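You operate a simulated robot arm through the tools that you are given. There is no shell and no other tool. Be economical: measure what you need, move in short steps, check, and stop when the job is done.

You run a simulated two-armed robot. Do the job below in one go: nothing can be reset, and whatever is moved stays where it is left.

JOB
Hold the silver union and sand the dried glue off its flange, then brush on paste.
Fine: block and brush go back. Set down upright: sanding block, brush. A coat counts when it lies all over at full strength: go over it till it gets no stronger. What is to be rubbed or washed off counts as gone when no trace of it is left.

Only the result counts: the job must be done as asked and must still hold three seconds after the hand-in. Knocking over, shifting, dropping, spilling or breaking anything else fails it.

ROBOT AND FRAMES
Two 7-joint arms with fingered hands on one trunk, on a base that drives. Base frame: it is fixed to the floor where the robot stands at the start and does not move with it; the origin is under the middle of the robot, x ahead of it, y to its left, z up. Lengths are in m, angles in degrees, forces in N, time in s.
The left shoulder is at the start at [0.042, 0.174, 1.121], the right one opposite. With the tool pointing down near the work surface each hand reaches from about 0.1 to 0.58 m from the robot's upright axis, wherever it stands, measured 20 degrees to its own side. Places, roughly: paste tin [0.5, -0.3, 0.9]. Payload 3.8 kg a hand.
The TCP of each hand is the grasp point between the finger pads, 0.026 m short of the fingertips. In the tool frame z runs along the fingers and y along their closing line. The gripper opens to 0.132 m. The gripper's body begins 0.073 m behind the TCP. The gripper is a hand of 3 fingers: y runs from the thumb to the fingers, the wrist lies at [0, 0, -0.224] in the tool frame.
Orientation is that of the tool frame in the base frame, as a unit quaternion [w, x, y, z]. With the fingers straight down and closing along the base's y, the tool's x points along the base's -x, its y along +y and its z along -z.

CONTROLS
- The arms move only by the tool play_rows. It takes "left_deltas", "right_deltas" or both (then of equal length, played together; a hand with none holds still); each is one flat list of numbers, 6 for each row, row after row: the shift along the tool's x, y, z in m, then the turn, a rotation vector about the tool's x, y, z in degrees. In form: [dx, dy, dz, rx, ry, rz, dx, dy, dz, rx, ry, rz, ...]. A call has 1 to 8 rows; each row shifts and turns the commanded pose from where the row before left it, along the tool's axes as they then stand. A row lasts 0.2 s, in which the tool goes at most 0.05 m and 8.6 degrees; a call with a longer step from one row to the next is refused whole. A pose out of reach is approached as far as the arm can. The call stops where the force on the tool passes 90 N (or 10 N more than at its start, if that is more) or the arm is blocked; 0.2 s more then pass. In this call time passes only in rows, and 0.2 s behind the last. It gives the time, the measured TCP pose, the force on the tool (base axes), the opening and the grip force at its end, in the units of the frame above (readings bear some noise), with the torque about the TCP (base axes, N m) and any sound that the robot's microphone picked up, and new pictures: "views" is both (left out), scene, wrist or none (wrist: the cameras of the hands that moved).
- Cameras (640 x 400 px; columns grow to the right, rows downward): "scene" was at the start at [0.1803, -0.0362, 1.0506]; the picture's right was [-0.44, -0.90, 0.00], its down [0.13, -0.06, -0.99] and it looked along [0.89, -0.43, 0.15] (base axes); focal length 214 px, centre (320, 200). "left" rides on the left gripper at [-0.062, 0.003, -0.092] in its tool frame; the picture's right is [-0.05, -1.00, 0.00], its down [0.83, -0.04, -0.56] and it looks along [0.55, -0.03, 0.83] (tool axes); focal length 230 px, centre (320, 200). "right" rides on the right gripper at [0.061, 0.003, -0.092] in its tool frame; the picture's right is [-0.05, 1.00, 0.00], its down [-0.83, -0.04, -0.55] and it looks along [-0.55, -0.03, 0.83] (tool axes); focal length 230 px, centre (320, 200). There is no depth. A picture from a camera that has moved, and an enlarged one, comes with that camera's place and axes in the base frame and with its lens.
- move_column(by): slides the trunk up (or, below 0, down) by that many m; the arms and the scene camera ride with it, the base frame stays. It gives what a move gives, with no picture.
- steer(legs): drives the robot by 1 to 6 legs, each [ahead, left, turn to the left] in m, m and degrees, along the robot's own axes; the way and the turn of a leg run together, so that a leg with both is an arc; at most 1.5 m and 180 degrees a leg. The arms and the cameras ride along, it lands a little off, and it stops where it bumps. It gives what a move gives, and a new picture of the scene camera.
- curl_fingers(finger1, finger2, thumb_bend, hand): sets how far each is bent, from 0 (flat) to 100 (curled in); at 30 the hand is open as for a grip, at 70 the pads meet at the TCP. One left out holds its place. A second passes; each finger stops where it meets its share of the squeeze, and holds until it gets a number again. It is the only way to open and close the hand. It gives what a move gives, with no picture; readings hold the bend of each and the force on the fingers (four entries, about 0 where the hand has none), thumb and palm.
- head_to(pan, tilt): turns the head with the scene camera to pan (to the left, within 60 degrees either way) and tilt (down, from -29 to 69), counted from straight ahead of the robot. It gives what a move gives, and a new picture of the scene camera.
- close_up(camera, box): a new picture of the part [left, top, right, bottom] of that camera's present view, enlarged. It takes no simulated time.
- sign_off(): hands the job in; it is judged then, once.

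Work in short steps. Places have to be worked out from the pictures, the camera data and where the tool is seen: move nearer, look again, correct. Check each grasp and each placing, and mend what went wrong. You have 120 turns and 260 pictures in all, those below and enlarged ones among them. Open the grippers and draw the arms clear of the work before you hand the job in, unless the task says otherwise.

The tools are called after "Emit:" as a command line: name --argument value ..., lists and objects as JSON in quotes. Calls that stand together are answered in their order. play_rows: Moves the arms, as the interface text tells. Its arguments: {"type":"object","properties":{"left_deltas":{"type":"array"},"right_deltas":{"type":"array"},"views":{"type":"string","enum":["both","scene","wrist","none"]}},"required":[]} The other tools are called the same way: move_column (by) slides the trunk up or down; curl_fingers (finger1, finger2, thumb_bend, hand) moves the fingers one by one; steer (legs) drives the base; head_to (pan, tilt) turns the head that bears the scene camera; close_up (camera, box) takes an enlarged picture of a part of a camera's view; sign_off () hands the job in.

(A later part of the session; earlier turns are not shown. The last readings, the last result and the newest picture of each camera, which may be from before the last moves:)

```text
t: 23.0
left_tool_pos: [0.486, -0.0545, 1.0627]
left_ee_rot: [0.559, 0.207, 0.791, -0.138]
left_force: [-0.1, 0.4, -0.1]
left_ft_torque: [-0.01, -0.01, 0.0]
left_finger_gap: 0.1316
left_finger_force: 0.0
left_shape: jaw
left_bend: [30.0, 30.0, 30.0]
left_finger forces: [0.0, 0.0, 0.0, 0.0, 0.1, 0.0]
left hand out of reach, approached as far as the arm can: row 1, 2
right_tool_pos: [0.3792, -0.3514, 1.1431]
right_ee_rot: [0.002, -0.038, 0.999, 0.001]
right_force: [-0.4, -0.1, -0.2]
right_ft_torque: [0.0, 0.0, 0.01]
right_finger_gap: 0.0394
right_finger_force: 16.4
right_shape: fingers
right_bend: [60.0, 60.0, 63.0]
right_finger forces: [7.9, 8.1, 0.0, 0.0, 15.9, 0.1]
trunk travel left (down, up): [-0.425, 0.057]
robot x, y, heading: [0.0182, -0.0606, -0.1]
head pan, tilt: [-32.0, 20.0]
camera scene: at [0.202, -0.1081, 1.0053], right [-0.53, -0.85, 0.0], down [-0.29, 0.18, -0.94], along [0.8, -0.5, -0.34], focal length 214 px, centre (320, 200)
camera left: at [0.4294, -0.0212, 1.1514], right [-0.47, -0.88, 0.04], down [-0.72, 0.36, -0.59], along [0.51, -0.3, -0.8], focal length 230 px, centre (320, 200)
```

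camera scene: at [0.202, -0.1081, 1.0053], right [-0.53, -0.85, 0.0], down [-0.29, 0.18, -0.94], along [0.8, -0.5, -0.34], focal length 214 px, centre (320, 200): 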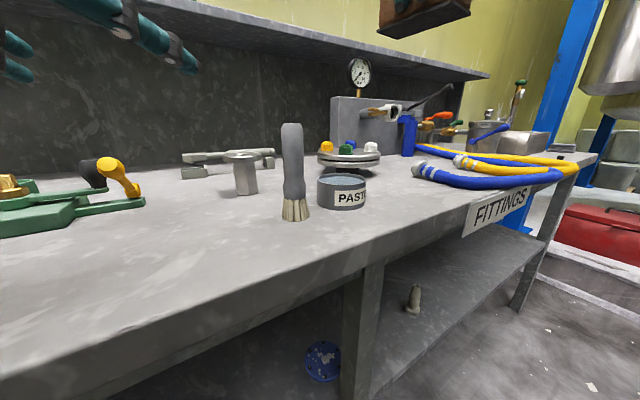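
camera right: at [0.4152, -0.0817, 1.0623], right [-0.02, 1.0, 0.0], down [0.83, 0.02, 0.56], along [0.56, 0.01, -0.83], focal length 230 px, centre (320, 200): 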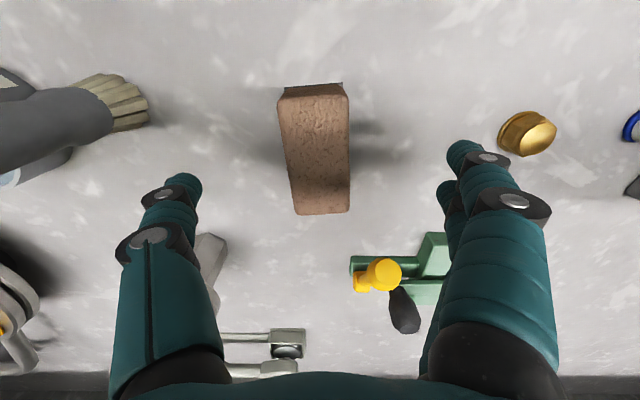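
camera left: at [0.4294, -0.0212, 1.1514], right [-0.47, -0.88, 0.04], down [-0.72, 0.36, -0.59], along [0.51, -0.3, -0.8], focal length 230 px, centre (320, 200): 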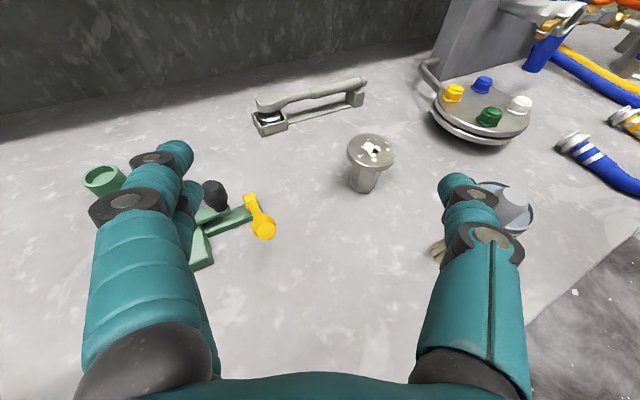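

Left tool now points forward-right, tilted 20° down; union flange at about (0.600,-0.195). I pre-close the left fingers somewhat and go to the pre-grasp pose between the brush and the yellow handle.

Emit:
curl_fingers --hand "left" --finger1 50 --finger2 50 --thumb_bend 50

Emit:
play_rows --left_deltas '[-0.0096, -0.031, 0.0257, 1.6, 0, 0.6, -0.0096, -0.031, 0.0257, 1.6, 0, 0.6, 0.035, -0.0005, 0.0125, 0, 0, 0]' --views "both"

```text
t: 24.0
left_tool_pos: [0.4866, -0.0539, 1.0618]
left_ee_rot: [0.557, 0.208, 0.792, -0.139]
left_force: [-0.1, 0.4, -0.7]
left_ft_torque: [0.02, 0.01, 0.0]
left_finger_gap: 0.0684
left_finger_force: 0.1
left_shape: fingers
left_bend: [50.0, 50.0, 50.0]
left_finger forces: [0.1, 0.1, 0.1, 0.0, 0.1, 0.0]
right_tool_pos: [0.3791, -0.3516, 1.1442]
right_ee_rot: [0.001, -0.037, 0.999, 0.0]
right_force: [0.1, 0.9, -0.7]
right_ft_torque: [0.01, -0.02, -0.01]
right_finger_gap: 0.0393
right_finger_force: 15.5
right_shape: fingers
right_bend: [60.0, 60.0, 63.0]
right_finger forces: [7.9, 8.0, 0.1, 0.0, 15.9, 0.0]
trunk travel left (down, up): [-0.425, 0.057]
robot x, y, heading: [0.0185, -0.06, 0.0]
head pan, tilt: [-32.0, 20.0]
```

```text
t: 24.8
left_tool_pos: [0.5028, -0.1361, 1.0361]
left_ee_rot: [0.553, 0.232, 0.785, -0.157]
left_force: [-0.3, -0.3, 0.3]
left_ft_torque: [-0.01, 0.0, -0.02]
left_finger_gap: 0.0682
left_finger_force: 0.1
left_shape: fingers
left_bend: [50.0, 50.0, 50.0]
left_finger forces: [0.0, 0.1, 0.0, 0.1, 0.0, 0.1]
left hand out of reach, approached as far as the arm can: row 3
right_tool_pos: [0.3777, -0.3511, 1.1452]
right_ee_rot: [0.001, -0.039, 0.999, -0.001]
right_force: [-0.2, 0.4, -0.6]
right_ft_torque: [0.0, -0.02, -0.02]
right_finger_gap: 0.0395
right_finger_force: 16.3
right_shape: fingers
right_bend: [60.0, 60.0, 63.0]
right_finger forces: [7.9, 8.1, 0.0, 0.0, 15.9, 0.0]
trunk travel left (down, up): [-0.425, 0.057]
robot x, y, heading: [0.0201, -0.0612, 0.2]
head pan, tilt: [-32.0, 20.0]
camera scene: at [0.2014, -0.1082, 1.0055], right [-0.53, -0.85, 0.0], down [-0.29, 0.18, -0.94], along [0.8, -0.5, -0.34], focal length 214 px, centre (320, 200)
camera left: at [0.4474, -0.0987, 1.1244], right [-0.52, -0.85, 0.04], down [-0.7, 0.4, -0.59], along [0.49, -0.33, -0.8], focal length 230 px, centre (320, 200)
```

scene: 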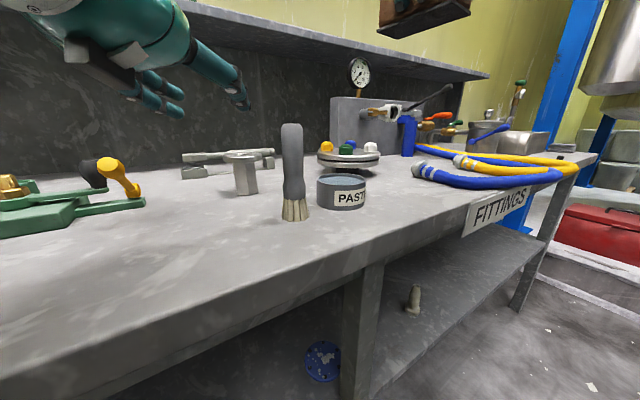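
left: 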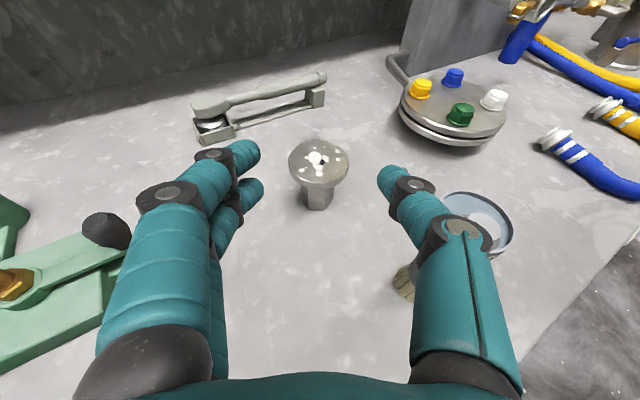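

The arm can't go lower in this pose, so I'll lower the trunk by 0.08 m (path checked: thumb clears brush by ~2 cm; right hand stays clear).

Emit:
move_column --by -0.05

Emit:
close_up --camera "left" --box '[0, 0, 640, 400]'

Emit:
close_up --camera "scene" --box '[0, 0, 640, 400]'

```text
t: 25.8
left_tool_pos: [0.5025, -0.134, 0.9862]
left_ee_rot: [0.554, 0.231, 0.785, -0.155]
left_force: [-0.4, 0.0, 0.0]
left_ft_torque: [-0.01, 0.0, 0.0]
left_finger_gap: 0.0681
left_finger_force: 0.1
left_shape: fingers
left_bend: [50.0, 50.0, 50.0]
left_finger forces: [0.0, 0.1, 0.0, 0.0, 0.0, 0.1]
right_tool_pos: [0.3782, -0.3503, 1.0939]
right_ee_rot: [0.0, -0.038, 0.999, 0.0]
right_force: [0.5, 0.2, 0.4]
right_ft_torque: [-0.01, 0.03, 0.02]
right_finger_gap: 0.0395
right_finger_force: 16.0
right_shape: fingers
right_bend: [60.0, 60.0, 63.0]
right_finger forces: [7.9, 8.0, 0.0, 0.0, 15.9, 0.0]
trunk travel left (down, up): [-0.375, 0.107]
robot x, y, heading: [0.0209, -0.0571, -0.1]
head pan, tilt: [-32.0, 20.0]
```

```text
1.00 times, centred on (320, 200) of left (not enlarged: the box is as wide or as high as the picture)
camera zoom: at [0.4479, -0.098, 1.0748], right [-0.52, -0.85, 0.04], down [-0.7, 0.4, -0.59], along [0.49, -0.33, -0.8], focal length 230 px, centre (320, 200)
```

zoom: 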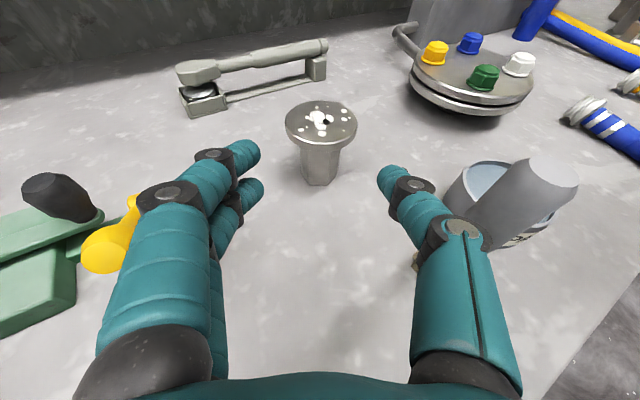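

```text
1.00 times, centred on (320, 200) of scene (not enlarged: the box is as wide or as high as the picture)
camera zoom: at [0.1939, -0.1078, 0.9436], right [-0.53, -0.85, 0.0], down [-0.29, 0.18, -0.94], along [0.8, -0.5, -0.34], focal length 214 px, centre (320, 200)
```

zoom: 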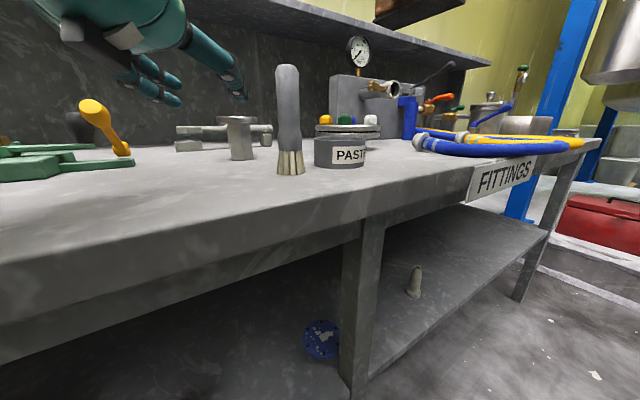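

Clearances: brush edge at −0.087 vs thumb ~0.07; bulb +0.098. I lower 0.034 more.

Emit:
move_column --by -0.034

Emit:
play_rows --left_deltas '[0, 0, 0.03, 0, 0, 0, 0, 0, 0.03, 0, 0, 0]' --views "both"

```text
t: 26.5
left_tool_pos: [0.5018, -0.1314, 0.9651]
left_ee_rot: [0.567, 0.23, 0.777, -0.15]
left_force: [0.0, 0.0, -0.4]
left_ft_torque: [0.02, -0.01, -0.01]
left_finger_gap: 0.0681
left_finger_force: 0.1
left_shape: fingers
left_bend: [50.0, 50.0, 50.0]
left_finger forces: [0.1, 0.1, 0.0, 0.0, 0.0, 0.0]
right_tool_pos: [0.3738, -0.3502, 1.0635]
right_ee_rot: [0.005, -0.038, 0.999, 0.0]
right_force: [0.7, -0.4, 0.2]
right_ft_torque: [0.0, 0.02, -0.02]
right_finger_gap: 0.0393
right_finger_force: 15.8
right_shape: fingers
right_bend: [60.0, 60.0, 63.0]
right_finger forces: [7.8, 8.0, 0.1, 0.1, 15.9, 0.0]
trunk travel left (down, up): [-0.341, 0.141]
robot x, y, heading: [0.0199, -0.0615, -0.1]
head pan, tilt: [-32.0, 20.0]
```

```text
t: 27.1
left_tool_pos: [0.5495, -0.1667, 0.9298]
left_ee_rot: [0.552, 0.231, 0.786, -0.155]
left_force: [-0.3, -0.3, 1.0]
left_ft_torque: [-0.03, 0.0, 0.02]
left_finger_gap: 0.068
left_finger_force: 0.0
left_shape: fingers
left_bend: [50.0, 50.0, 50.0]
left_finger forces: [0.0, 0.0, 0.0, 0.1, 0.0, 0.0]
right_tool_pos: [0.3773, -0.3529, 1.0596]
right_ee_rot: [0.001, -0.038, 0.999, 0.001]
right_force: [-0.6, -0.3, -1.6]
right_ft_torque: [0.0, 0.0, -0.02]
right_finger_gap: 0.0394
right_finger_force: 15.7
right_shape: fingers
right_bend: [60.0, 60.0, 63.0]
right_finger forces: [7.9, 8.0, 0.0, 0.0, 16.0, 0.1]
trunk travel left (down, up): [-0.341, 0.141]
robot x, y, heading: [0.0228, -0.0557, -0.0]
head pan, tilt: [-32.0, 20.0]
camera scene: at [0.1883, -0.1088, 0.9069], right [-0.53, -0.85, 0.0], down [-0.29, 0.18, -0.94], along [0.8, -0.5, -0.34], focal length 214 px, centre (320, 200)
camera left: at [0.4953, -0.1299, 1.0189], right [-0.52, -0.85, 0.04], down [-0.7, 0.4, -0.59], along [0.49, -0.33, -0.81], focal length 230 px, centre (320, 200)
```

scene: 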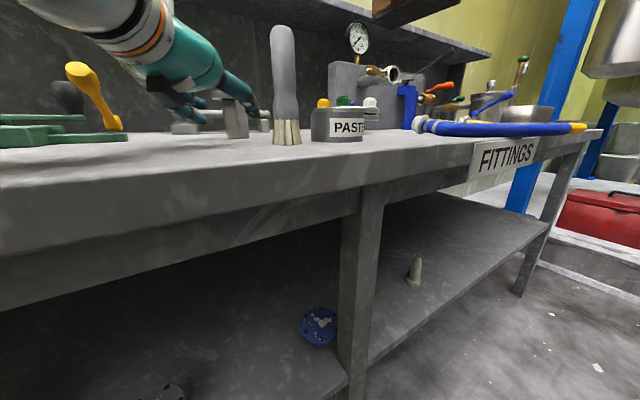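
left: 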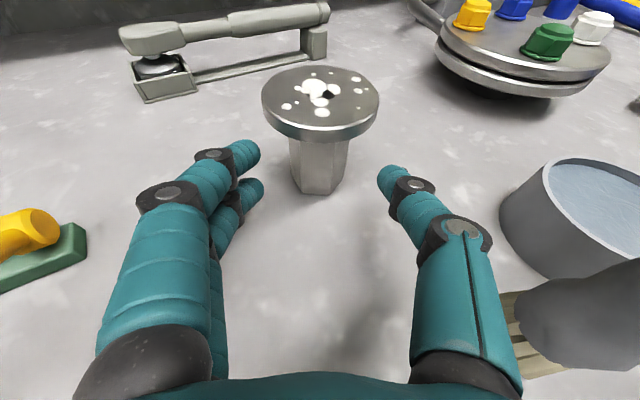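

Aligned: stem axis is 0.06 m ahead along the fingers. I advance 0.065 m, slightly raised.

Emit:
play_rows --left_deltas '[-0.002, 0.001, 0.033, 0, 0, 0, -0.003, 0.001, 0.03, 0, 0, 0]' --views "wrist"

Emit:
close_up --camera "scene" --box '[100, 30, 340, 180]'

```text
t: 27.7
left_tool_pos: [0.6061, -0.1954, 0.9141]
left_ee_rot: [0.552, 0.231, 0.787, -0.154]
left_force: [0.8, 0.6, 0.5]
left_ft_torque: [0.03, -0.01, 0.01]
left_finger_gap: 0.0682
left_finger_force: 0.1
left_shape: fingers
left_bend: [50.0, 50.0, 50.0]
left_finger forces: [0.0, 0.0, 0.1, 0.0, 0.0, 0.0]
right_tool_pos: [0.3789, -0.3503, 1.0596]
right_ee_rot: [0.001, -0.039, 0.999, 0.001]
right_force: [-0.5, -0.8, -0.3]
right_ft_torque: [0.0, 0.05, 0.01]
right_finger_gap: 0.0392
right_finger_force: 15.9
right_shape: fingers
right_bend: [60.0, 60.0, 63.0]
right_finger forces: [8.0, 8.1, 0.1, 0.0, 15.9, 0.1]
trunk travel left (down, up): [-0.341, 0.141]
robot x, y, heading: [0.0175, -0.0593, 0.0]
head pan, tilt: [-32.0, 20.0]
camera left: at [0.5513, -0.1591, 1.0037], right [-0.52, -0.85, 0.04], down [-0.7, 0.4, -0.59], along [0.49, -0.33, -0.81], focal length 230 px, centre (320, 200)
```

left: 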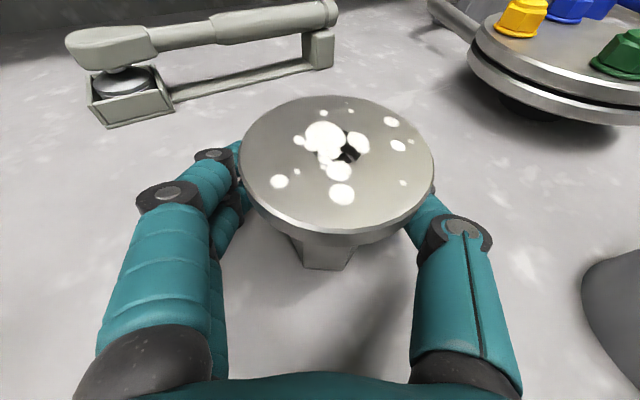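

```text
2.67 times, centred on (220, 105) of scene
camera zoom: at [0.19, -0.1079, 0.907], right [-0.53, -0.85, 0.0], down [-0.29, 0.18, -0.94], along [0.8, -0.5, -0.34], focal length 572 px, centre (587, 453)
```

zoom: 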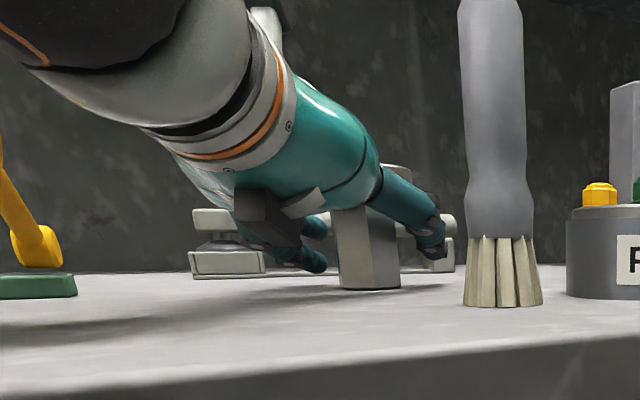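

The stem is between the pads; closing the left hand.

Emit:
curl_fingers --hand "left" --finger1 75 --finger2 75 --thumb_bend 75

Emit:
close_up --camera "left" --box '[0, 0, 640, 400]'

Emit:
close_up --camera "scene" --box '[100, 30, 340, 180]'

```text
t: 28.7
left_tool_pos: [0.6039, -0.197, 0.9149]
left_ee_rot: [0.552, 0.231, 0.786, -0.154]
left_force: [-0.5, 0.3, 0.0]
left_ft_torque: [-0.02, -0.03, 0.01]
left_finger_gap: 0.0
left_finger_force: 5.2
left_shape: fingers
left_bend: [74.0, 74.0, 73.0]
left_finger forces: [1.5, 3.5, 0.1, 0.1, 6.2, 0.0]
right_tool_pos: [0.3806, -0.3506, 1.0608]
right_ee_rot: [0.001, -0.037, 0.999, 0.0]
right_force: [-0.3, 0.3, -0.8]
right_ft_torque: [-0.02, 0.01, -0.03]
right_finger_gap: 0.0392
right_finger_force: 16.0
right_shape: fingers
right_bend: [60.0, 60.0, 63.0]
right_finger forces: [7.9, 8.1, 0.0, 0.0, 15.9, 0.0]
trunk travel left (down, up): [-0.341, 0.141]
robot x, y, heading: [0.0155, -0.0603, -0.2]
head pan, tilt: [-32.0, 20.0]
```

```text
1.00 times, centred on (320, 200) of left (not enlarged: the box is as wide or as high as the picture)
camera zoom: at [0.5505, -0.1593, 1.0039], right [-0.52, -0.85, 0.04], down [-0.7, 0.4, -0.59], along [0.49, -0.33, -0.81], focal length 230 px, centre (320, 200)
```

zoom: 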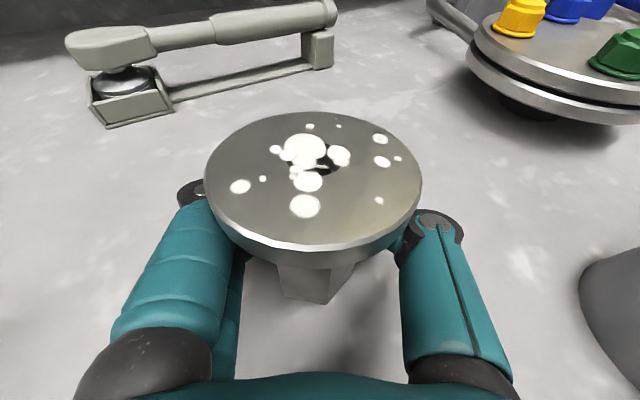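

```text
2.67 times, centred on (220, 105) of scene
camera zoom: at [0.1897, -0.108, 0.9071], right [-0.53, -0.85, 0.0], down [-0.29, 0.18, -0.94], along [0.8, -0.5, -0.34], focal length 572 px, centre (587, 453)
```

zoom: 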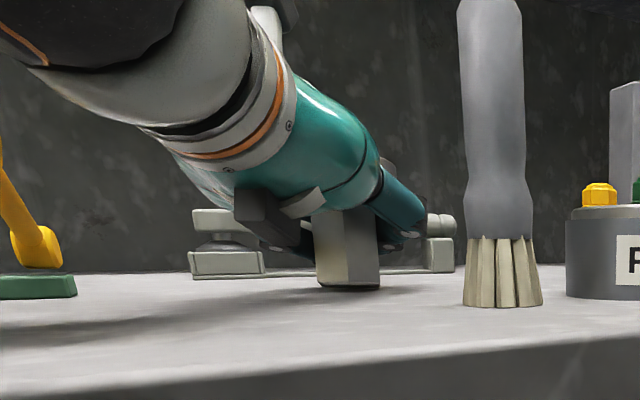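

The pads closed past the stem (gap 0), with the union nudged toward the palm by ~1 cm but still upright. I'll open partly, back off 2.5 cm and regrip.

Emit:
curl_fingers --hand "left" --finger1 48 --finger2 48 --thumb_bend 48

Emit:
play_rows --left_deltas '[0.0042, 0.003, -0.0118, 0, 0, 0, 0.0042, 0.003, -0.0118, 0, 0, 0]' --views "wrist"

Emit:
close_up --camera "scene" --box '[100, 30, 340, 180]'

```text
t: 29.7
left_tool_pos: [0.6048, -0.1956, 0.9158]
left_ee_rot: [0.552, 0.231, 0.786, -0.154]
left_force: [-0.9, -0.2, -0.1]
left_ft_torque: [0.01, -0.02, 0.01]
left_finger_gap: 0.0739
left_finger_force: 0.0
left_shape: fingers
left_bend: [48.0, 48.0, 48.0]
left_finger forces: [0.1, 0.1, 0.0, 0.1, 0.0, 0.0]
right_tool_pos: [0.379, -0.3521, 1.0608]
right_ee_rot: [0.001, -0.037, 0.999, 0.0]
right_force: [-0.3, 0.0, -0.7]
right_ft_torque: [-0.02, -0.04, -0.01]
right_finger_gap: 0.0396
right_finger_force: 15.7
right_shape: fingers
right_bend: [60.0, 60.0, 63.0]
right_finger forces: [7.8, 8.0, 0.0, 0.1, 16.0, 0.0]
trunk travel left (down, up): [-0.341, 0.141]
robot x, y, heading: [0.0212, -0.065, -0.0]
head pan, tilt: [-32.0, 20.0]
```

```text
t: 30.3
left_tool_pos: [0.6053, -0.1959, 0.9148]
left_ee_rot: [0.552, 0.231, 0.786, -0.154]
left_force: [0.2, -0.6, -0.3]
left_ft_torque: [-0.01, -0.02, 0.0]
left_finger_gap: 0.0737
left_finger_force: 0.1
left_shape: fingers
left_bend: [48.0, 48.0, 48.0]
left_finger forces: [0.0, 0.0, 0.1, 0.1, 0.0, 0.0]
left hand out of reach, approached as far as the arm can: row 1, 2
right_tool_pos: [0.3776, -0.3514, 1.0612]
right_ee_rot: [0.001, -0.038, 0.999, 0.0]
right_force: [0.7, -0.3, -0.5]
right_ft_torque: [-0.03, 0.01, 0.01]
right_finger_gap: 0.0394
right_finger_force: 15.9
right_shape: fingers
right_bend: [60.0, 60.0, 63.0]
right_finger forces: [7.9, 8.0, 0.0, 0.1, 15.9, 0.0]
trunk travel left (down, up): [-0.341, 0.141]
robot x, y, heading: [0.0177, -0.0592, -0.3]
head pan, tilt: [-32.0, 20.0]
camera left: at [0.5504, -0.1593, 1.0042], right [-0.52, -0.85, 0.04], down [-0.7, 0.4, -0.59], along [0.49, -0.33, -0.81], focal length 230 px, centre (320, 200)
```

left: 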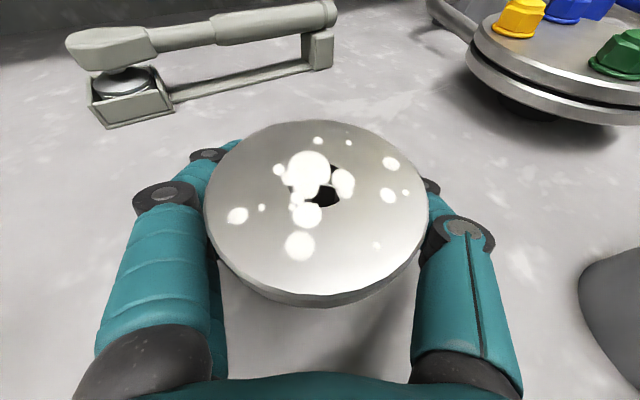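

```text
2.67 times, centred on (220, 105) of scene
camera zoom: at [0.1896, -0.108, 0.9071], right [-0.53, -0.85, 0.0], down [-0.29, 0.18, -0.94], along [0.8, -0.5, -0.34], focal length 572 px, centre (587, 453)
```

zoom: 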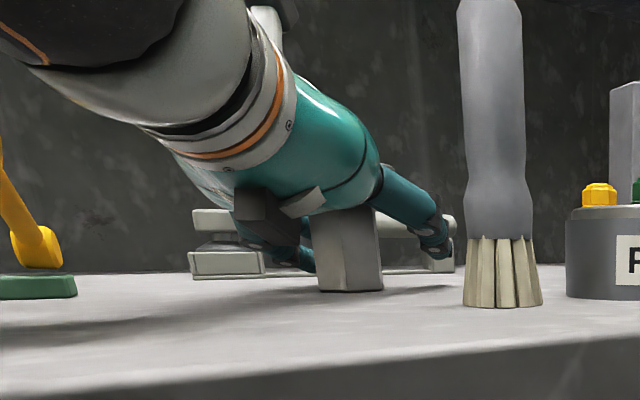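

The union seems to lean a bit and the arm didn't move; look closer before acting.

Emit:
close_up --camera "left" --box '[160, 90, 480, 330]'

Emit:
close_up --camera "scene" --box '[180, 80, 280, 150]'

```text
1.67 times, centred on (320, 210) of left
camera zoom: at [0.5504, -0.1593, 1.0042], right [-0.52, -0.85, 0.04], down [-0.7, 0.4, -0.59], along [0.49, -0.33, -0.81], focal length 384 px, centre (320, 183)
```

zoom: 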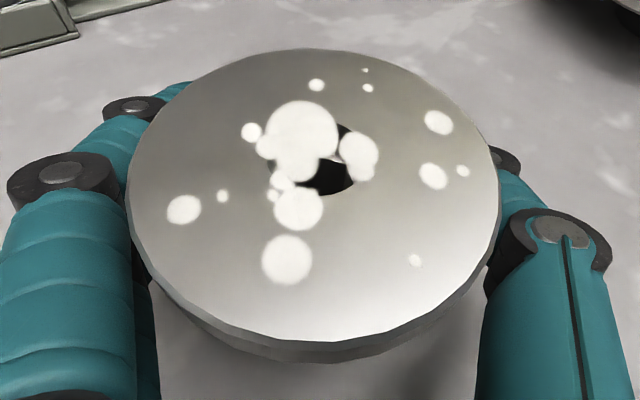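

```text
5.71 times, centred on (230, 115) of scene
camera zoom: at [0.1896, -0.108, 0.9071], right [-0.53, -0.85, 0.0], down [-0.29, 0.18, -0.94], along [0.8, -0.5, -0.34], focal length 1226 px, centre (834, 686)
```

zoom: 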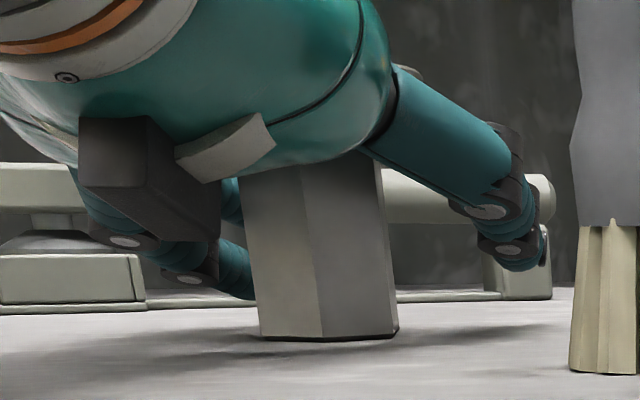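

Checking ellipse ratios, the union is upright, just shifted to about (0.582,-0.180), 2.8 cm behind the TCP. The arm is at its folding limit, so I'll retreat the hand by driving the base by (-0.024, +0.015).

Emit:
steer --legs '[[-0.024, 0.015, 0]]'

Emit:
close_up --camera "left" --box '[0, 0, 640, 400]'

```text
t: 31.2
left_tool_pos: [0.5808, -0.1802, 0.9152]
left_ee_rot: [0.552, 0.231, 0.787, -0.154]
left_force: [-0.3, -0.4, 0.1]
left_ft_torque: [0.02, -0.01, -0.03]
left_finger_gap: 0.074
left_finger_force: 0.1
left_shape: fingers
left_bend: [48.0, 48.0, 48.0]
left_finger forces: [0.0, 0.1, 0.1, 0.0, 0.0, 0.0]
right_tool_pos: [0.3557, -0.3365, 1.0597]
right_ee_rot: [0.0, -0.038, 0.999, 0.0]
right_force: [0.0, 0.5, -1.5]
right_ft_torque: [0.0, 0.01, 0.01]
right_finger_gap: 0.0392
right_finger_force: 15.7
right_shape: fingers
right_bend: [60.0, 60.0, 63.0]
right_finger forces: [7.9, 8.0, 0.1, 0.0, 16.0, 0.0]
trunk travel left (down, up): [-0.341, 0.141]
robot x, y, heading: [-0.0069, -0.0476, 0.1]
head pan, tilt: [-32.0, 20.0]
camera scene: at [0.1653, -0.093, 0.9072], right [-0.53, -0.85, 0.0], down [-0.29, 0.18, -0.94], along [0.8, -0.5, -0.34], focal length 214 px, centre (320, 200)
```

scene: 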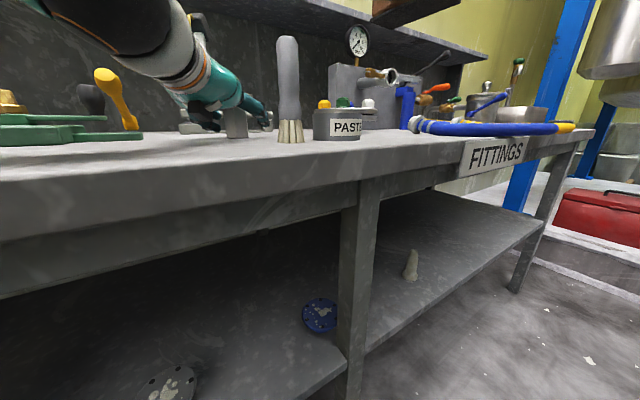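

```text
1.00 times, centred on (320, 200) of left (not enlarged: the box is as wide or as high as the picture)
camera zoom: at [0.5261, -0.1442, 1.0045], right [-0.52, -0.85, 0.04], down [-0.7, 0.4, -0.59], along [0.49, -0.33, -0.81], focal length 230 px, centre (320, 200)
```

zoom: 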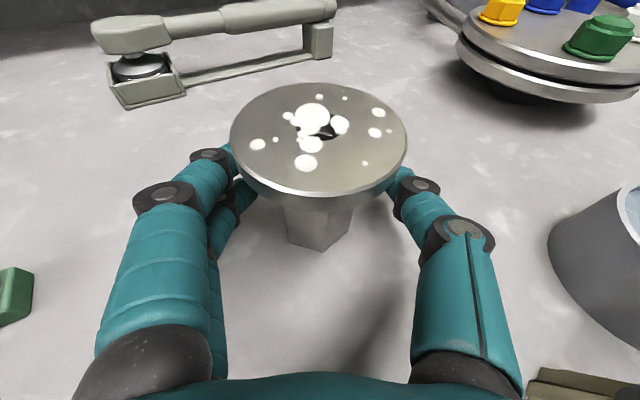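

Union centre is now right at the TCP. Closing in two steps.

Emit:
curl_fingers --hand "left" --finger1 70 --finger2 70 --thumb_bend 70

Emit:
close_up --camera "left" --box '[0, 0, 640, 400]'

Emit:
close_up --camera "scene" --box '[180, 80, 280, 150]'

```text
t: 32.2
left_tool_pos: [0.5811, -0.1814, 0.9151]
left_ee_rot: [0.552, 0.231, 0.786, -0.154]
left_force: [0.6, -0.5, 0.5]
left_ft_torque: [0.03, -0.03, 0.0]
left_finger_gap: 0.0222
left_finger_force: 10.2
left_shape: fingers
left_bend: [65.0, 63.0, 67.0]
left_finger forces: [3.4, 6.2, 0.0, 0.1, 9.8, 0.1]
right_tool_pos: [0.3553, -0.3366, 1.0597]
right_ee_rot: [0.001, -0.039, 0.999, 0.001]
right_force: [0.6, 0.6, -1.1]
right_ft_torque: [0.0, 0.02, 0.01]
right_finger_gap: 0.0392
right_finger_force: 15.9
right_shape: fingers
right_bend: [60.0, 60.0, 63.0]
right_finger forces: [7.9, 8.1, 0.1, 0.0, 15.9, 0.0]
trunk travel left (down, up): [-0.341, 0.141]
robot x, y, heading: [-0.0026, -0.0435, 0.2]
head pan, tilt: [-32.0, 20.0]
```

```text
1.00 times, centred on (320, 200) of left (not enlarged: the box is as wide or as high as the picture)
camera zoom: at [0.5267, -0.1445, 1.0043], right [-0.52, -0.85, 0.04], down [-0.7, 0.4, -0.59], along [0.49, -0.33, -0.81], focal length 230 px, centre (320, 200)
```

zoom: 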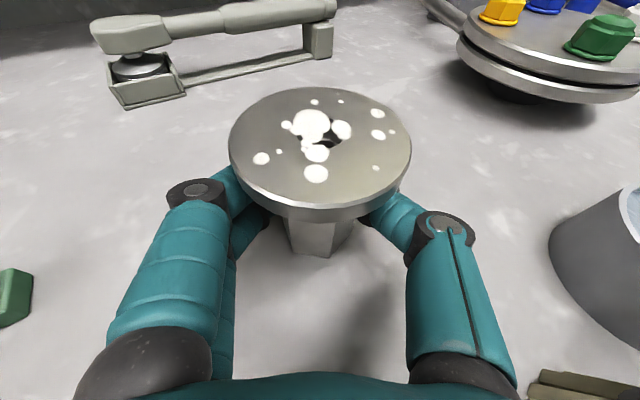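

```text
5.71 times, centred on (230, 115) of scene
camera zoom: at [0.1658, -0.0933, 0.9071], right [-0.53, -0.85, 0.0], down [-0.29, 0.18, -0.94], along [0.8, -0.5, -0.34], focal length 1226 px, centre (834, 686)
```

zoom: 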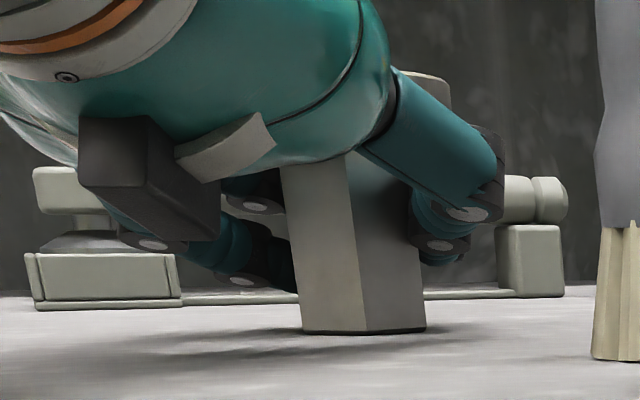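

Contact made with 10 N, union still upright. I tighten a little and watch for slip.

Emit:
curl_fingers --hand "left" --finger1 80 --finger2 80 --thumb_bend 80

Emit:
close_up --camera "left" --box '[0, 0, 640, 400]'

```text
t: 33.2
left_tool_pos: [0.5814, -0.1812, 0.9145]
left_ee_rot: [0.552, 0.23, 0.786, -0.153]
left_force: [-0.4, 0.6, -0.8]
left_ft_torque: [0.01, 0.03, -0.01]
left_finger_gap: 0.0193
left_finger_force: 21.7
left_shape: fingers
left_bend: [71.0, 67.0, 68.0]
left_finger forces: [10.4, 10.1, 0.0, 0.0, 22.1, 0.0]
right_tool_pos: [0.3555, -0.3357, 1.0595]
right_ee_rot: [0.002, -0.038, 0.999, 0.001]
right_force: [0.4, 0.7, -1.6]
right_ft_torque: [0.0, -0.01, 0.0]
right_finger_gap: 0.0394
right_finger_force: 16.1
right_shape: fingers
right_bend: [60.0, 60.0, 63.0]
right_finger forces: [7.9, 8.0, 0.0, 0.1, 15.9, 0.1]
trunk travel left (down, up): [-0.341, 0.141]
robot x, y, heading: [-0.004, -0.0452, 0.3]
head pan, tilt: [-32.0, 20.0]
```

```text
1.00 times, centred on (320, 200) of left (not enlarged: the box is as wide or as high as the picture)
camera zoom: at [0.5267, -0.1445, 1.004], right [-0.52, -0.85, 0.04], down [-0.7, 0.4, -0.59], along [0.49, -0.33, -0.81], focal length 230 px, centre (320, 200)
```

zoom: 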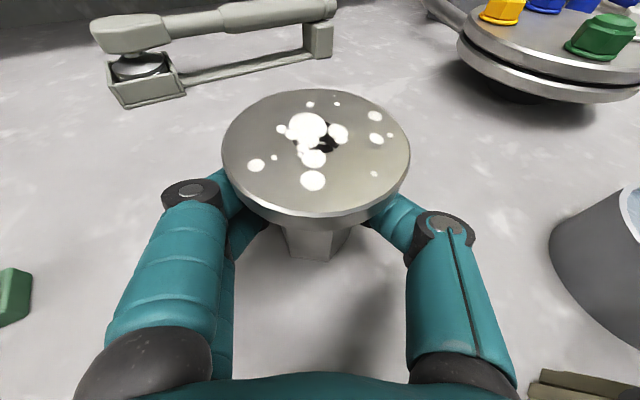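

Grip is firm (22 N). I lift the union straight up with the trunk.

Emit:
move_column --by 0.02

Emit:
close_up --camera "left" --box '[0, 0, 640, 400]'

Emit:
close_up --camera "scene" --box '[180, 80, 280, 150]'

```text
t: 33.8
left_tool_pos: [0.5823, -0.1817, 0.9347]
left_ee_rot: [0.551, 0.231, 0.787, -0.154]
left_force: [0.6, -0.1, -2.4]
left_ft_torque: [-0.03, 0.0, 0.03]
left_finger_gap: 0.0188
left_finger_force: 21.3
left_shape: fingers
left_bend: [71.0, 67.0, 68.0]
left_finger forces: [10.0, 10.3, 0.0, 0.0, 22.0, 0.1]
right_tool_pos: [0.3562, -0.3367, 1.0789]
right_ee_rot: [0.0, -0.038, 0.999, 0.001]
right_force: [0.3, -0.1, -1.4]
right_ft_torque: [-0.01, 0.0, -0.01]
right_finger_gap: 0.0394
right_finger_force: 15.5
right_shape: fingers
right_bend: [60.0, 60.0, 63.0]
right_finger forces: [8.0, 8.0, 0.0, 0.0, 15.9, 0.0]
trunk travel left (down, up): [-0.361, 0.121]
robot x, y, heading: [-0.0007, -0.0431, 0.1]
head pan, tilt: [-32.0, 20.0]
```

```text
1.00 times, centred on (320, 200) of left (not enlarged: the box is as wide or as high as the picture)
camera zoom: at [0.5271, -0.1447, 1.0238], right [-0.52, -0.85, 0.04], down [-0.7, 0.4, -0.59], along [0.49, -0.33, -0.81], focal length 230 px, centre (320, 200)
```

zoom: 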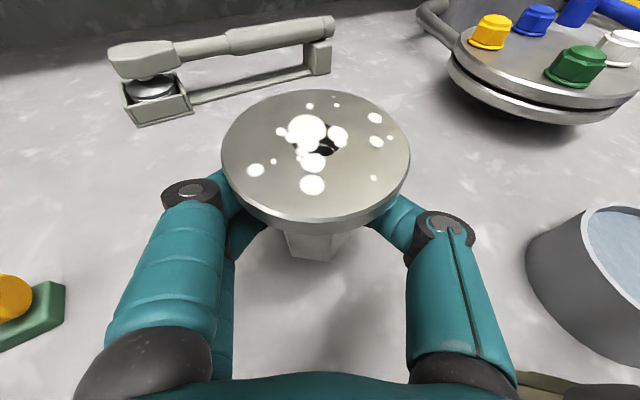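

```text
5.71 times, centred on (230, 115) of scene
camera zoom: at [0.1688, -0.0933, 0.928], right [-0.53, -0.85, 0.0], down [-0.29, 0.18, -0.94], along [0.8, -0.5, -0.34], focal length 1226 px, centre (834, 686)
```

zoom: 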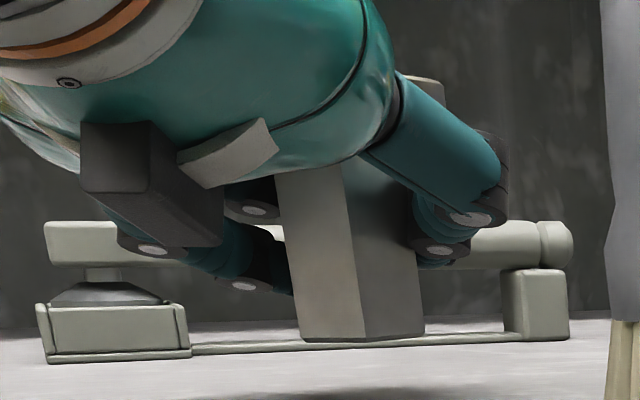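

The union is lifted, steady in the hand. Raise another 0.1 m and shift base left 0.1 m.

Emit:
move_column --by 0.1

Emit:
steer --legs '[[0, 0.1, 0]]'

```text
t: 35.2
left_tool_pos: [0.562, -0.1814, 1.1539]
left_ee_rot: [0.628, 0.246, 0.727, -0.128]
left_force: [0.8, 0.1, -2.6]
left_ft_torque: [-0.01, 0.01, 0.01]
left_finger_gap: 0.0188
left_finger_force: 21.2
left_shape: fingers
left_bend: [71.0, 67.0, 68.0]
left_finger forces: [9.9, 10.0, 0.0, 0.0, 21.9, 0.0]
right_tool_pos: [0.356, -0.3374, 1.178]
right_ee_rot: [-0.001, -0.038, 0.999, 0.001]
right_force: [-0.1, -0.8, -1.6]
right_ft_torque: [0.05, 0.03, -0.02]
right_finger_gap: 0.0394
right_finger_force: 16.1
right_shape: fingers
right_bend: [60.0, 60.0, 63.0]
right_finger forces: [8.0, 8.0, 0.1, 0.0, 15.8, 0.0]
trunk travel left (down, up): [-0.461, 0.021]
robot x, y, heading: [-0.0021, -0.0471, 0.2]
head pan, tilt: [-32.0, 20.0]
```

```text
t: 36.7
left_tool_pos: [0.5611, -0.0834, 1.156]
left_ee_rot: [0.629, 0.244, 0.727, -0.127]
left_force: [-0.4, 1.0, -1.8]
left_ft_torque: [0.01, 0.04, 0.0]
left_finger_gap: 0.0186
left_finger_force: 21.2
left_shape: fingers
left_bend: [71.0, 67.0, 68.0]
left_finger forces: [10.0, 10.0, 0.0, 0.1, 21.9, 0.0]
right_tool_pos: [0.3555, -0.2387, 1.1801]
right_ee_rot: [0.001, -0.039, 0.999, 0.001]
right_force: [0.1, 0.1, -1.1]
right_ft_torque: [-0.01, 0.01, 0.02]
right_finger_gap: 0.0394
right_finger_force: 16.1
right_shape: fingers
right_bend: [60.0, 60.0, 63.0]
right_finger forces: [7.9, 8.0, 0.1, 0.1, 15.9, 0.1]
trunk travel left (down, up): [-0.461, 0.021]
robot x, y, heading: [-0.004, 0.0502, 0.1]
head pan, tilt: [-32.0, 20.0]
camera scene: at [0.183, 0.0048, 1.0552], right [-0.53, -0.85, 0.0], down [-0.29, 0.18, -0.94], along [0.8, -0.5, -0.34], focal length 214 px, centre (320, 200)
```

scene: 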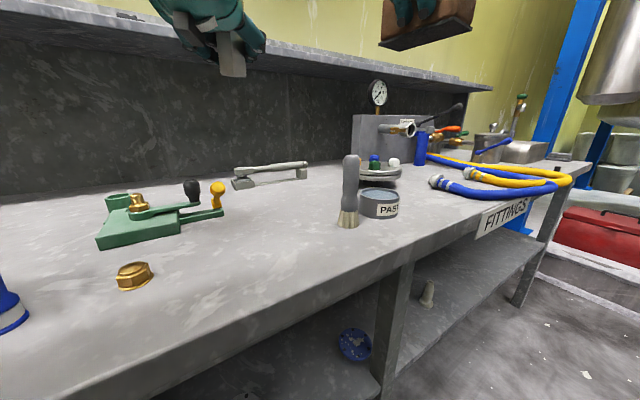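

The left wrist drifted in the lift (hand at z 1.155, tilted ~10° and rolled 7°). I'll send a small correcting row first to see how the command tracks.

Emit:
play_rows --left_deltas '[0.02, 0, 0, 0, 0, -7]' --views "wrist"

```text
t: 37.1
left_tool_pos: [0.5695, -0.0681, 1.1575]
left_ee_rot: [0.621, 0.234, 0.734, -0.146]
left_force: [0.2, -0.5, -3.0]
left_ft_torque: [0.0, -0.01, -0.02]
left_finger_gap: 0.0188
left_finger_force: 20.7
left_shape: fingers
left_bend: [71.0, 67.0, 68.0]
left_finger forces: [9.6, 10.1, 0.0, 0.0, 21.7, 0.1]
left hand out of reach, approached as far as the arm can: row 1
right_tool_pos: [0.3561, -0.2379, 1.1792]
right_ee_rot: [0.0, -0.038, 0.999, 0.0]
right_force: [0.1, -0.4, -1.4]
right_ft_torque: [0.0, -0.02, 0.02]
right_finger_gap: 0.0392
right_finger_force: 16.2
right_shape: fingers
right_bend: [60.0, 60.0, 63.0]
right_finger forces: [7.9, 8.0, 0.0, 0.1, 15.9, 0.1]
trunk travel left (down, up): [-0.461, 0.021]
robot x, y, heading: [0.0006, 0.0567, -0.3]
head pan, tilt: [-32.0, 20.0]
camera left: at [0.5011, -0.0282, 1.235], right [-0.52, -0.86, -0.03], down [-0.59, 0.38, -0.71], along [0.62, -0.35, -0.7], focal length 230 px, centre (320, 200)
```

left: 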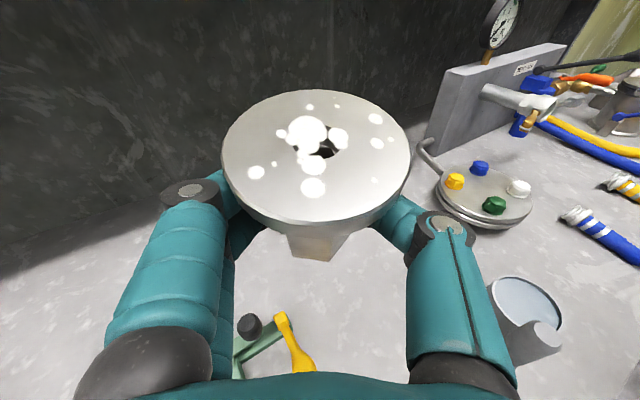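

I'll bring the left hand back out to a pose like the one that was reachable before (in front of the chest), restoring the 20° tilt.

Emit:
play_rows --left_deltas '[0.022, 0.011, -0.033, 0, 2.3, -1, 0.022, 0.011, -0.033, 0, 2.3, -1, 0.022, 0.011, -0.033, 0, 2.3, -1, 0.022, 0.011, -0.033, 0, 2.3, -1]' --views "wrist"

```text
t: 38.1
left_tool_pos: [0.4639, 0.0513, 1.1077]
left_ee_rot: [0.556, 0.219, 0.788, -0.148]
left_force: [-0.2, -0.4, -2.6]
left_ft_torque: [0.0, -0.04, 0.0]
left_finger_gap: 0.0183
left_finger_force: 21.0
left_shape: fingers
left_bend: [71.0, 67.0, 68.0]
left_finger forces: [9.7, 10.0, 0.1, 0.0, 21.3, 0.0]
right_tool_pos: [0.3552, -0.2374, 1.1803]
right_ee_rot: [0.001, -0.039, 0.999, 0.001]
right_force: [-0.8, 0.5, -0.5]
right_ft_torque: [0.0, -0.02, -0.01]
right_finger_gap: 0.0393
right_finger_force: 16.1
right_shape: fingers
right_bend: [60.0, 60.0, 63.0]
right_finger forces: [8.0, 7.9, 0.1, 0.1, 15.9, 0.0]
trunk travel left (down, up): [-0.461, 0.021]
robot x, y, heading: [-0.0012, 0.0518, -0.1]
head pan, tilt: [-32.0, 20.0]
camera left: at [0.4094, 0.0865, 1.1967], right [-0.49, -0.87, 0.04], down [-0.71, 0.38, -0.59], along [0.5, -0.32, -0.8], focal length 230 px, centre (320, 200)
```

left: 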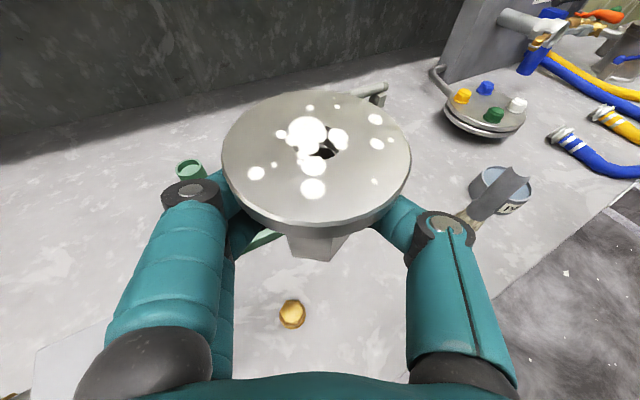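

Tracking is restored with the flange level. Now yaw the left hand 30° further right while moving it inward and down.

Emit:
play_rows --left_deltas '[0.0105, -0.022, 0.016, 7.05, 0, 2.53, 0.0105, -0.02, 0.019, 7.05, 0, 2.53, 0.01, -0.018, 0.021, 7.05, 0, 2.53, 0.0095, -0.016, 0.023, 7.05, 0, 2.53]' --views "scene"

```text
t: 39.1
left_tool_pos: [0.4578, -0.049, 1.0413]
left_ee_rot: [0.496, 0.417, 0.706, -0.287]
left_force: [1.5, 0.2, -2.4]
left_ft_torque: [-0.02, 0.0, -0.02]
left_finger_gap: 0.0184
left_finger_force: 20.3
left_shape: fingers
left_bend: [71.0, 67.0, 68.0]
left_finger forces: [9.6, 10.0, 0.0, 0.1, 21.2, 0.0]
right_tool_pos: [0.3559, -0.2383, 1.1794]
right_ee_rot: [0.001, -0.039, 0.999, 0.0]
right_force: [0.7, 0.1, -0.3]
right_ft_torque: [-0.02, 0.02, 0.01]
right_finger_gap: 0.0393
right_finger_force: 15.7
right_shape: fingers
right_bend: [60.0, 60.0, 63.0]
right_finger forces: [7.9, 8.0, 0.1, 0.1, 15.9, 0.1]
trunk travel left (down, up): [-0.461, 0.021]
robot x, y, heading: [-0.0039, 0.0521, 0.0]
head pan, tilt: [-32.0, 20.0]
camera scene: at [0.1833, 0.0045, 1.0552], right [-0.53, -0.85, 0.0], down [-0.29, 0.18, -0.94], along [0.8, -0.5, -0.34], focal length 214 px, centre (320, 200)
```

scene: 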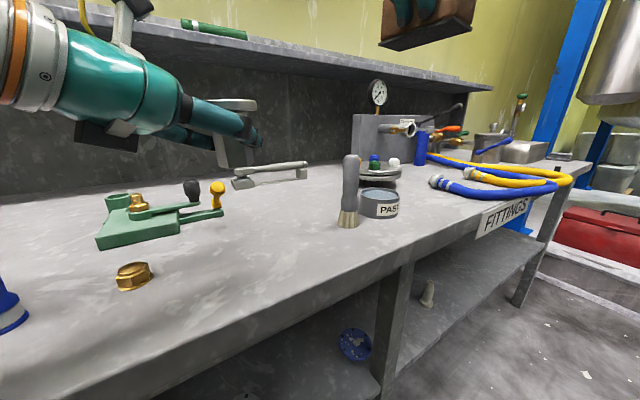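

Good, the flange stays level. Move further inward to y≈-0.13 so the right hand can reach it.

Emit:
play_rows --left_deltas '[0.002, -0.0195, 0.038, 0, 0, 0, 0.002, -0.0195, 0.038, 0, 0, 0]' --views "both"

```text
t: 39.7
left_tool_pos: [0.4603, -0.1288, 1.0126]
left_ee_rot: [0.496, 0.415, 0.707, -0.286]
left_force: [-0.6, -0.4, -2.9]
left_ft_torque: [-0.02, 0.0, 0.02]
left_finger_gap: 0.0182
left_finger_force: 19.4
left_shape: fingers
left_bend: [71.0, 67.0, 68.0]
left_finger forces: [9.5, 9.9, 0.0, 0.1, 21.1, 0.1]
right_tool_pos: [0.3554, -0.2388, 1.1793]
right_ee_rot: [0.002, -0.039, 0.999, 0.0]
right_force: [0.8, -0.2, -0.6]
right_ft_torque: [0.01, 0.01, 0.01]
right_finger_gap: 0.0393
right_finger_force: 16.0
right_shape: fingers
right_bend: [60.0, 60.0, 63.0]
right_finger forces: [7.8, 7.9, 0.0, 0.0, 15.9, 0.0]
trunk travel left (down, up): [-0.461, 0.021]
robot x, y, heading: [-0.0055, 0.0543, -0.1]
head pan, tilt: [-32.0, 20.0]
camera scene: at [0.183, 0.0041, 1.0552], right [-0.53, -0.85, 0.0], down [-0.29, 0.18, -0.94], along [0.8, -0.5, -0.34], focal length 214 px, centre (320, 200)
camera left: at [0.4297, -0.0717, 1.1025], right [-0.86, -0.51, 0.04], down [-0.43, 0.68, -0.59], along [0.27, -0.53, -0.81], focal length 230 px, centre (320, 200)
```

scene: 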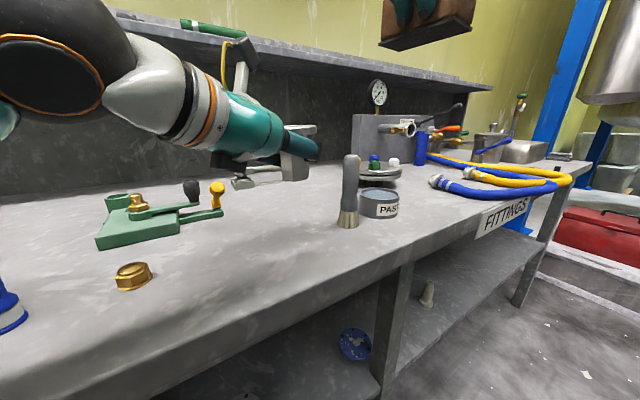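
left: 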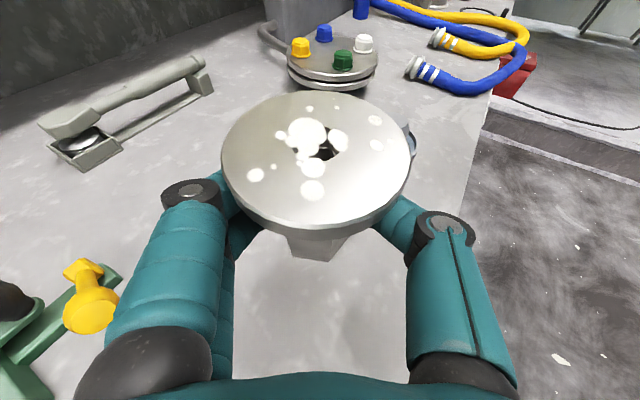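

Flange centre at ≈(0.460,-0.127,1.047). To keep the right hand clear of the left hand and its camera, I'll yaw the right hand −65° (fingers flanking across the left's axis) before approaching.

Emit:
play_rows --right_deltas '[0, 0, 0, 0, 0, 8.1, 0, 0, 0, 0, 0, 8.1, 0, 0, 0, 0, 0, 8.1, 0, 0, 0, 0, 0, 8.1, 0, 0, 0, 0, 0, 8.1, 0, 0, 0, 0, 0, 8.1, 0, 0, 0, 0, 0, 8.1, 0, 0, 0, 0, 0, 8.1]' --views "none"

```text
t: 41.5
left_tool_pos: [0.4601, -0.1304, 1.0137]
left_ee_rot: [0.496, 0.416, 0.707, -0.286]
left_force: [0.3, -0.5, -2.6]
left_ft_torque: [-0.02, -0.01, 0.04]
left_finger_gap: 0.0182
left_finger_force: 20.4
left_shape: fingers
left_bend: [71.0, 67.0, 68.0]
left_finger forces: [9.6, 9.9, 0.0, 0.1, 21.0, 0.0]
right_tool_pos: [0.3562, -0.2632, 1.1832]
right_ee_rot: [-0.001, 0.502, 0.865, 0.003]
right_force: [-0.2, 0.6, -0.6]
right_ft_torque: [0.05, 0.01, -0.01]
right_finger_gap: 0.0394
right_finger_force: 15.8
right_shape: fingers
right_bend: [60.0, 60.0, 63.0]
right_finger forces: [8.0, 8.0, 0.1, 0.1, 15.9, 0.1]
right hand out of reach, approached as far as the arm can: row 8
trunk travel left (down, up): [-0.461, 0.021]
robot x, y, heading: [-0.0056, 0.0557, 0.0]
head pan, tilt: [-32.0, 20.0]
```

Now bring the block above the flange (z≈1.13).

Emit:
play_rows --right_deltas '[0.0166, 0.0395, 0.0133, 0, 0, 0, 0.0166, 0.0395, 0.0133, 0, 0, 0, 0.0166, 0.0395, 0.0133, 0, 0, 0, 0.0166, 0.0395, 0.0133, 0, 0, 0]' --views "both"

Emit:
close_up --camera "left" --box '[0, 0, 640, 400]'

```text
t: 42.5
left_tool_pos: [0.4594, -0.1278, 1.0136]
left_ee_rot: [0.496, 0.415, 0.707, -0.286]
left_force: [-0.7, 0.4, -3.0]
left_ft_torque: [-0.02, 0.01, -0.02]
left_finger_gap: 0.0179
left_finger_force: 19.9
left_shape: fingers
left_bend: [71.0, 67.0, 68.0]
left_finger forces: [9.4, 9.9, 0.0, 0.0, 20.8, 0.0]
right_tool_pos: [0.4547, -0.2639, 1.138]
right_ee_rot: [-0.002, 0.5, 0.866, 0.003]
right_force: [-0.7, 0.0, -0.5]
right_ft_torque: [0.0, -0.01, 0.0]
right_finger_gap: 0.0392
right_finger_force: 16.2
right_shape: fingers
right_bend: [60.0, 60.0, 63.0]
right_finger forces: [7.9, 8.1, 0.1, 0.1, 15.9, 0.0]
right hand out of reach, approached as far as the arm can: row 1, 2, 3, 4
trunk travel left (down, up): [-0.461, 0.021]
robot x, y, heading: [-0.0056, 0.052, 0.1]
head pan, tilt: [-32.0, 20.0]
camera scene: at [0.1836, 0.0045, 1.0551], right [-0.53, -0.85, 0.0], down [-0.29, 0.18, -0.94], along [0.8, -0.5, -0.34], focal length 214 px, centre (320, 200)
camera right: at [0.4276, -0.2094, 1.2308], right [0.89, 0.45, 0.0], down [0.38, -0.75, 0.55], along [0.25, -0.49, -0.84], focal length 230 px, centre (320, 200)
```

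scene: 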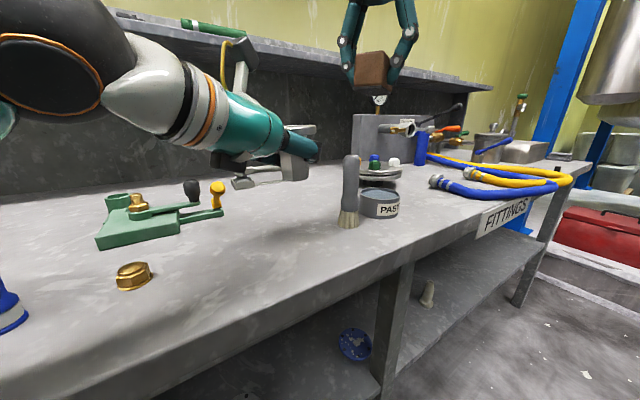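
right: 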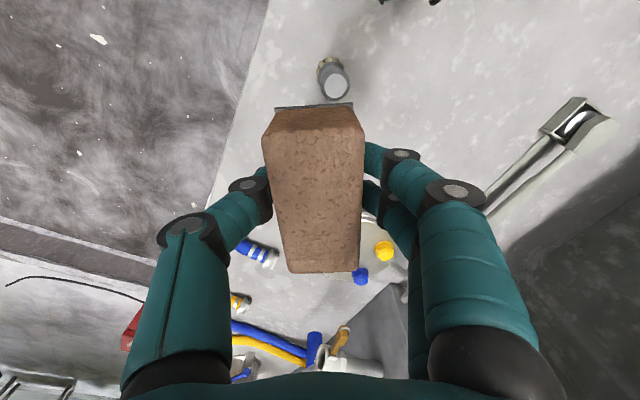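

```text
1.00 times, centred on (320, 200) of left (not enlarged: the box is as wide or as high as the picture)
camera zoom: at [0.4304, -0.0708, 1.1023], right [-0.86, -0.51, 0.04], down [-0.43, 0.68, -0.59], along [0.27, -0.53, -0.81], focal length 230 px, centre (320, 200)
```

zoom: 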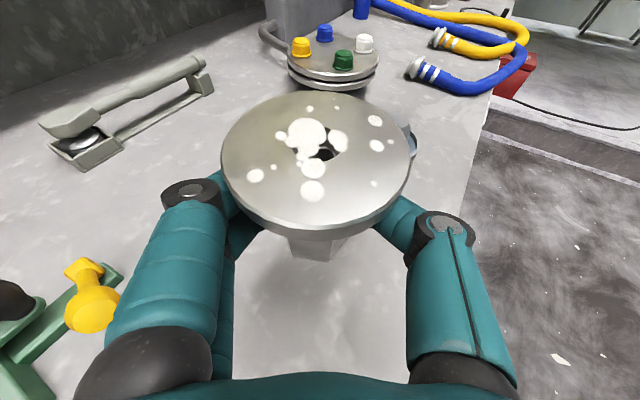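

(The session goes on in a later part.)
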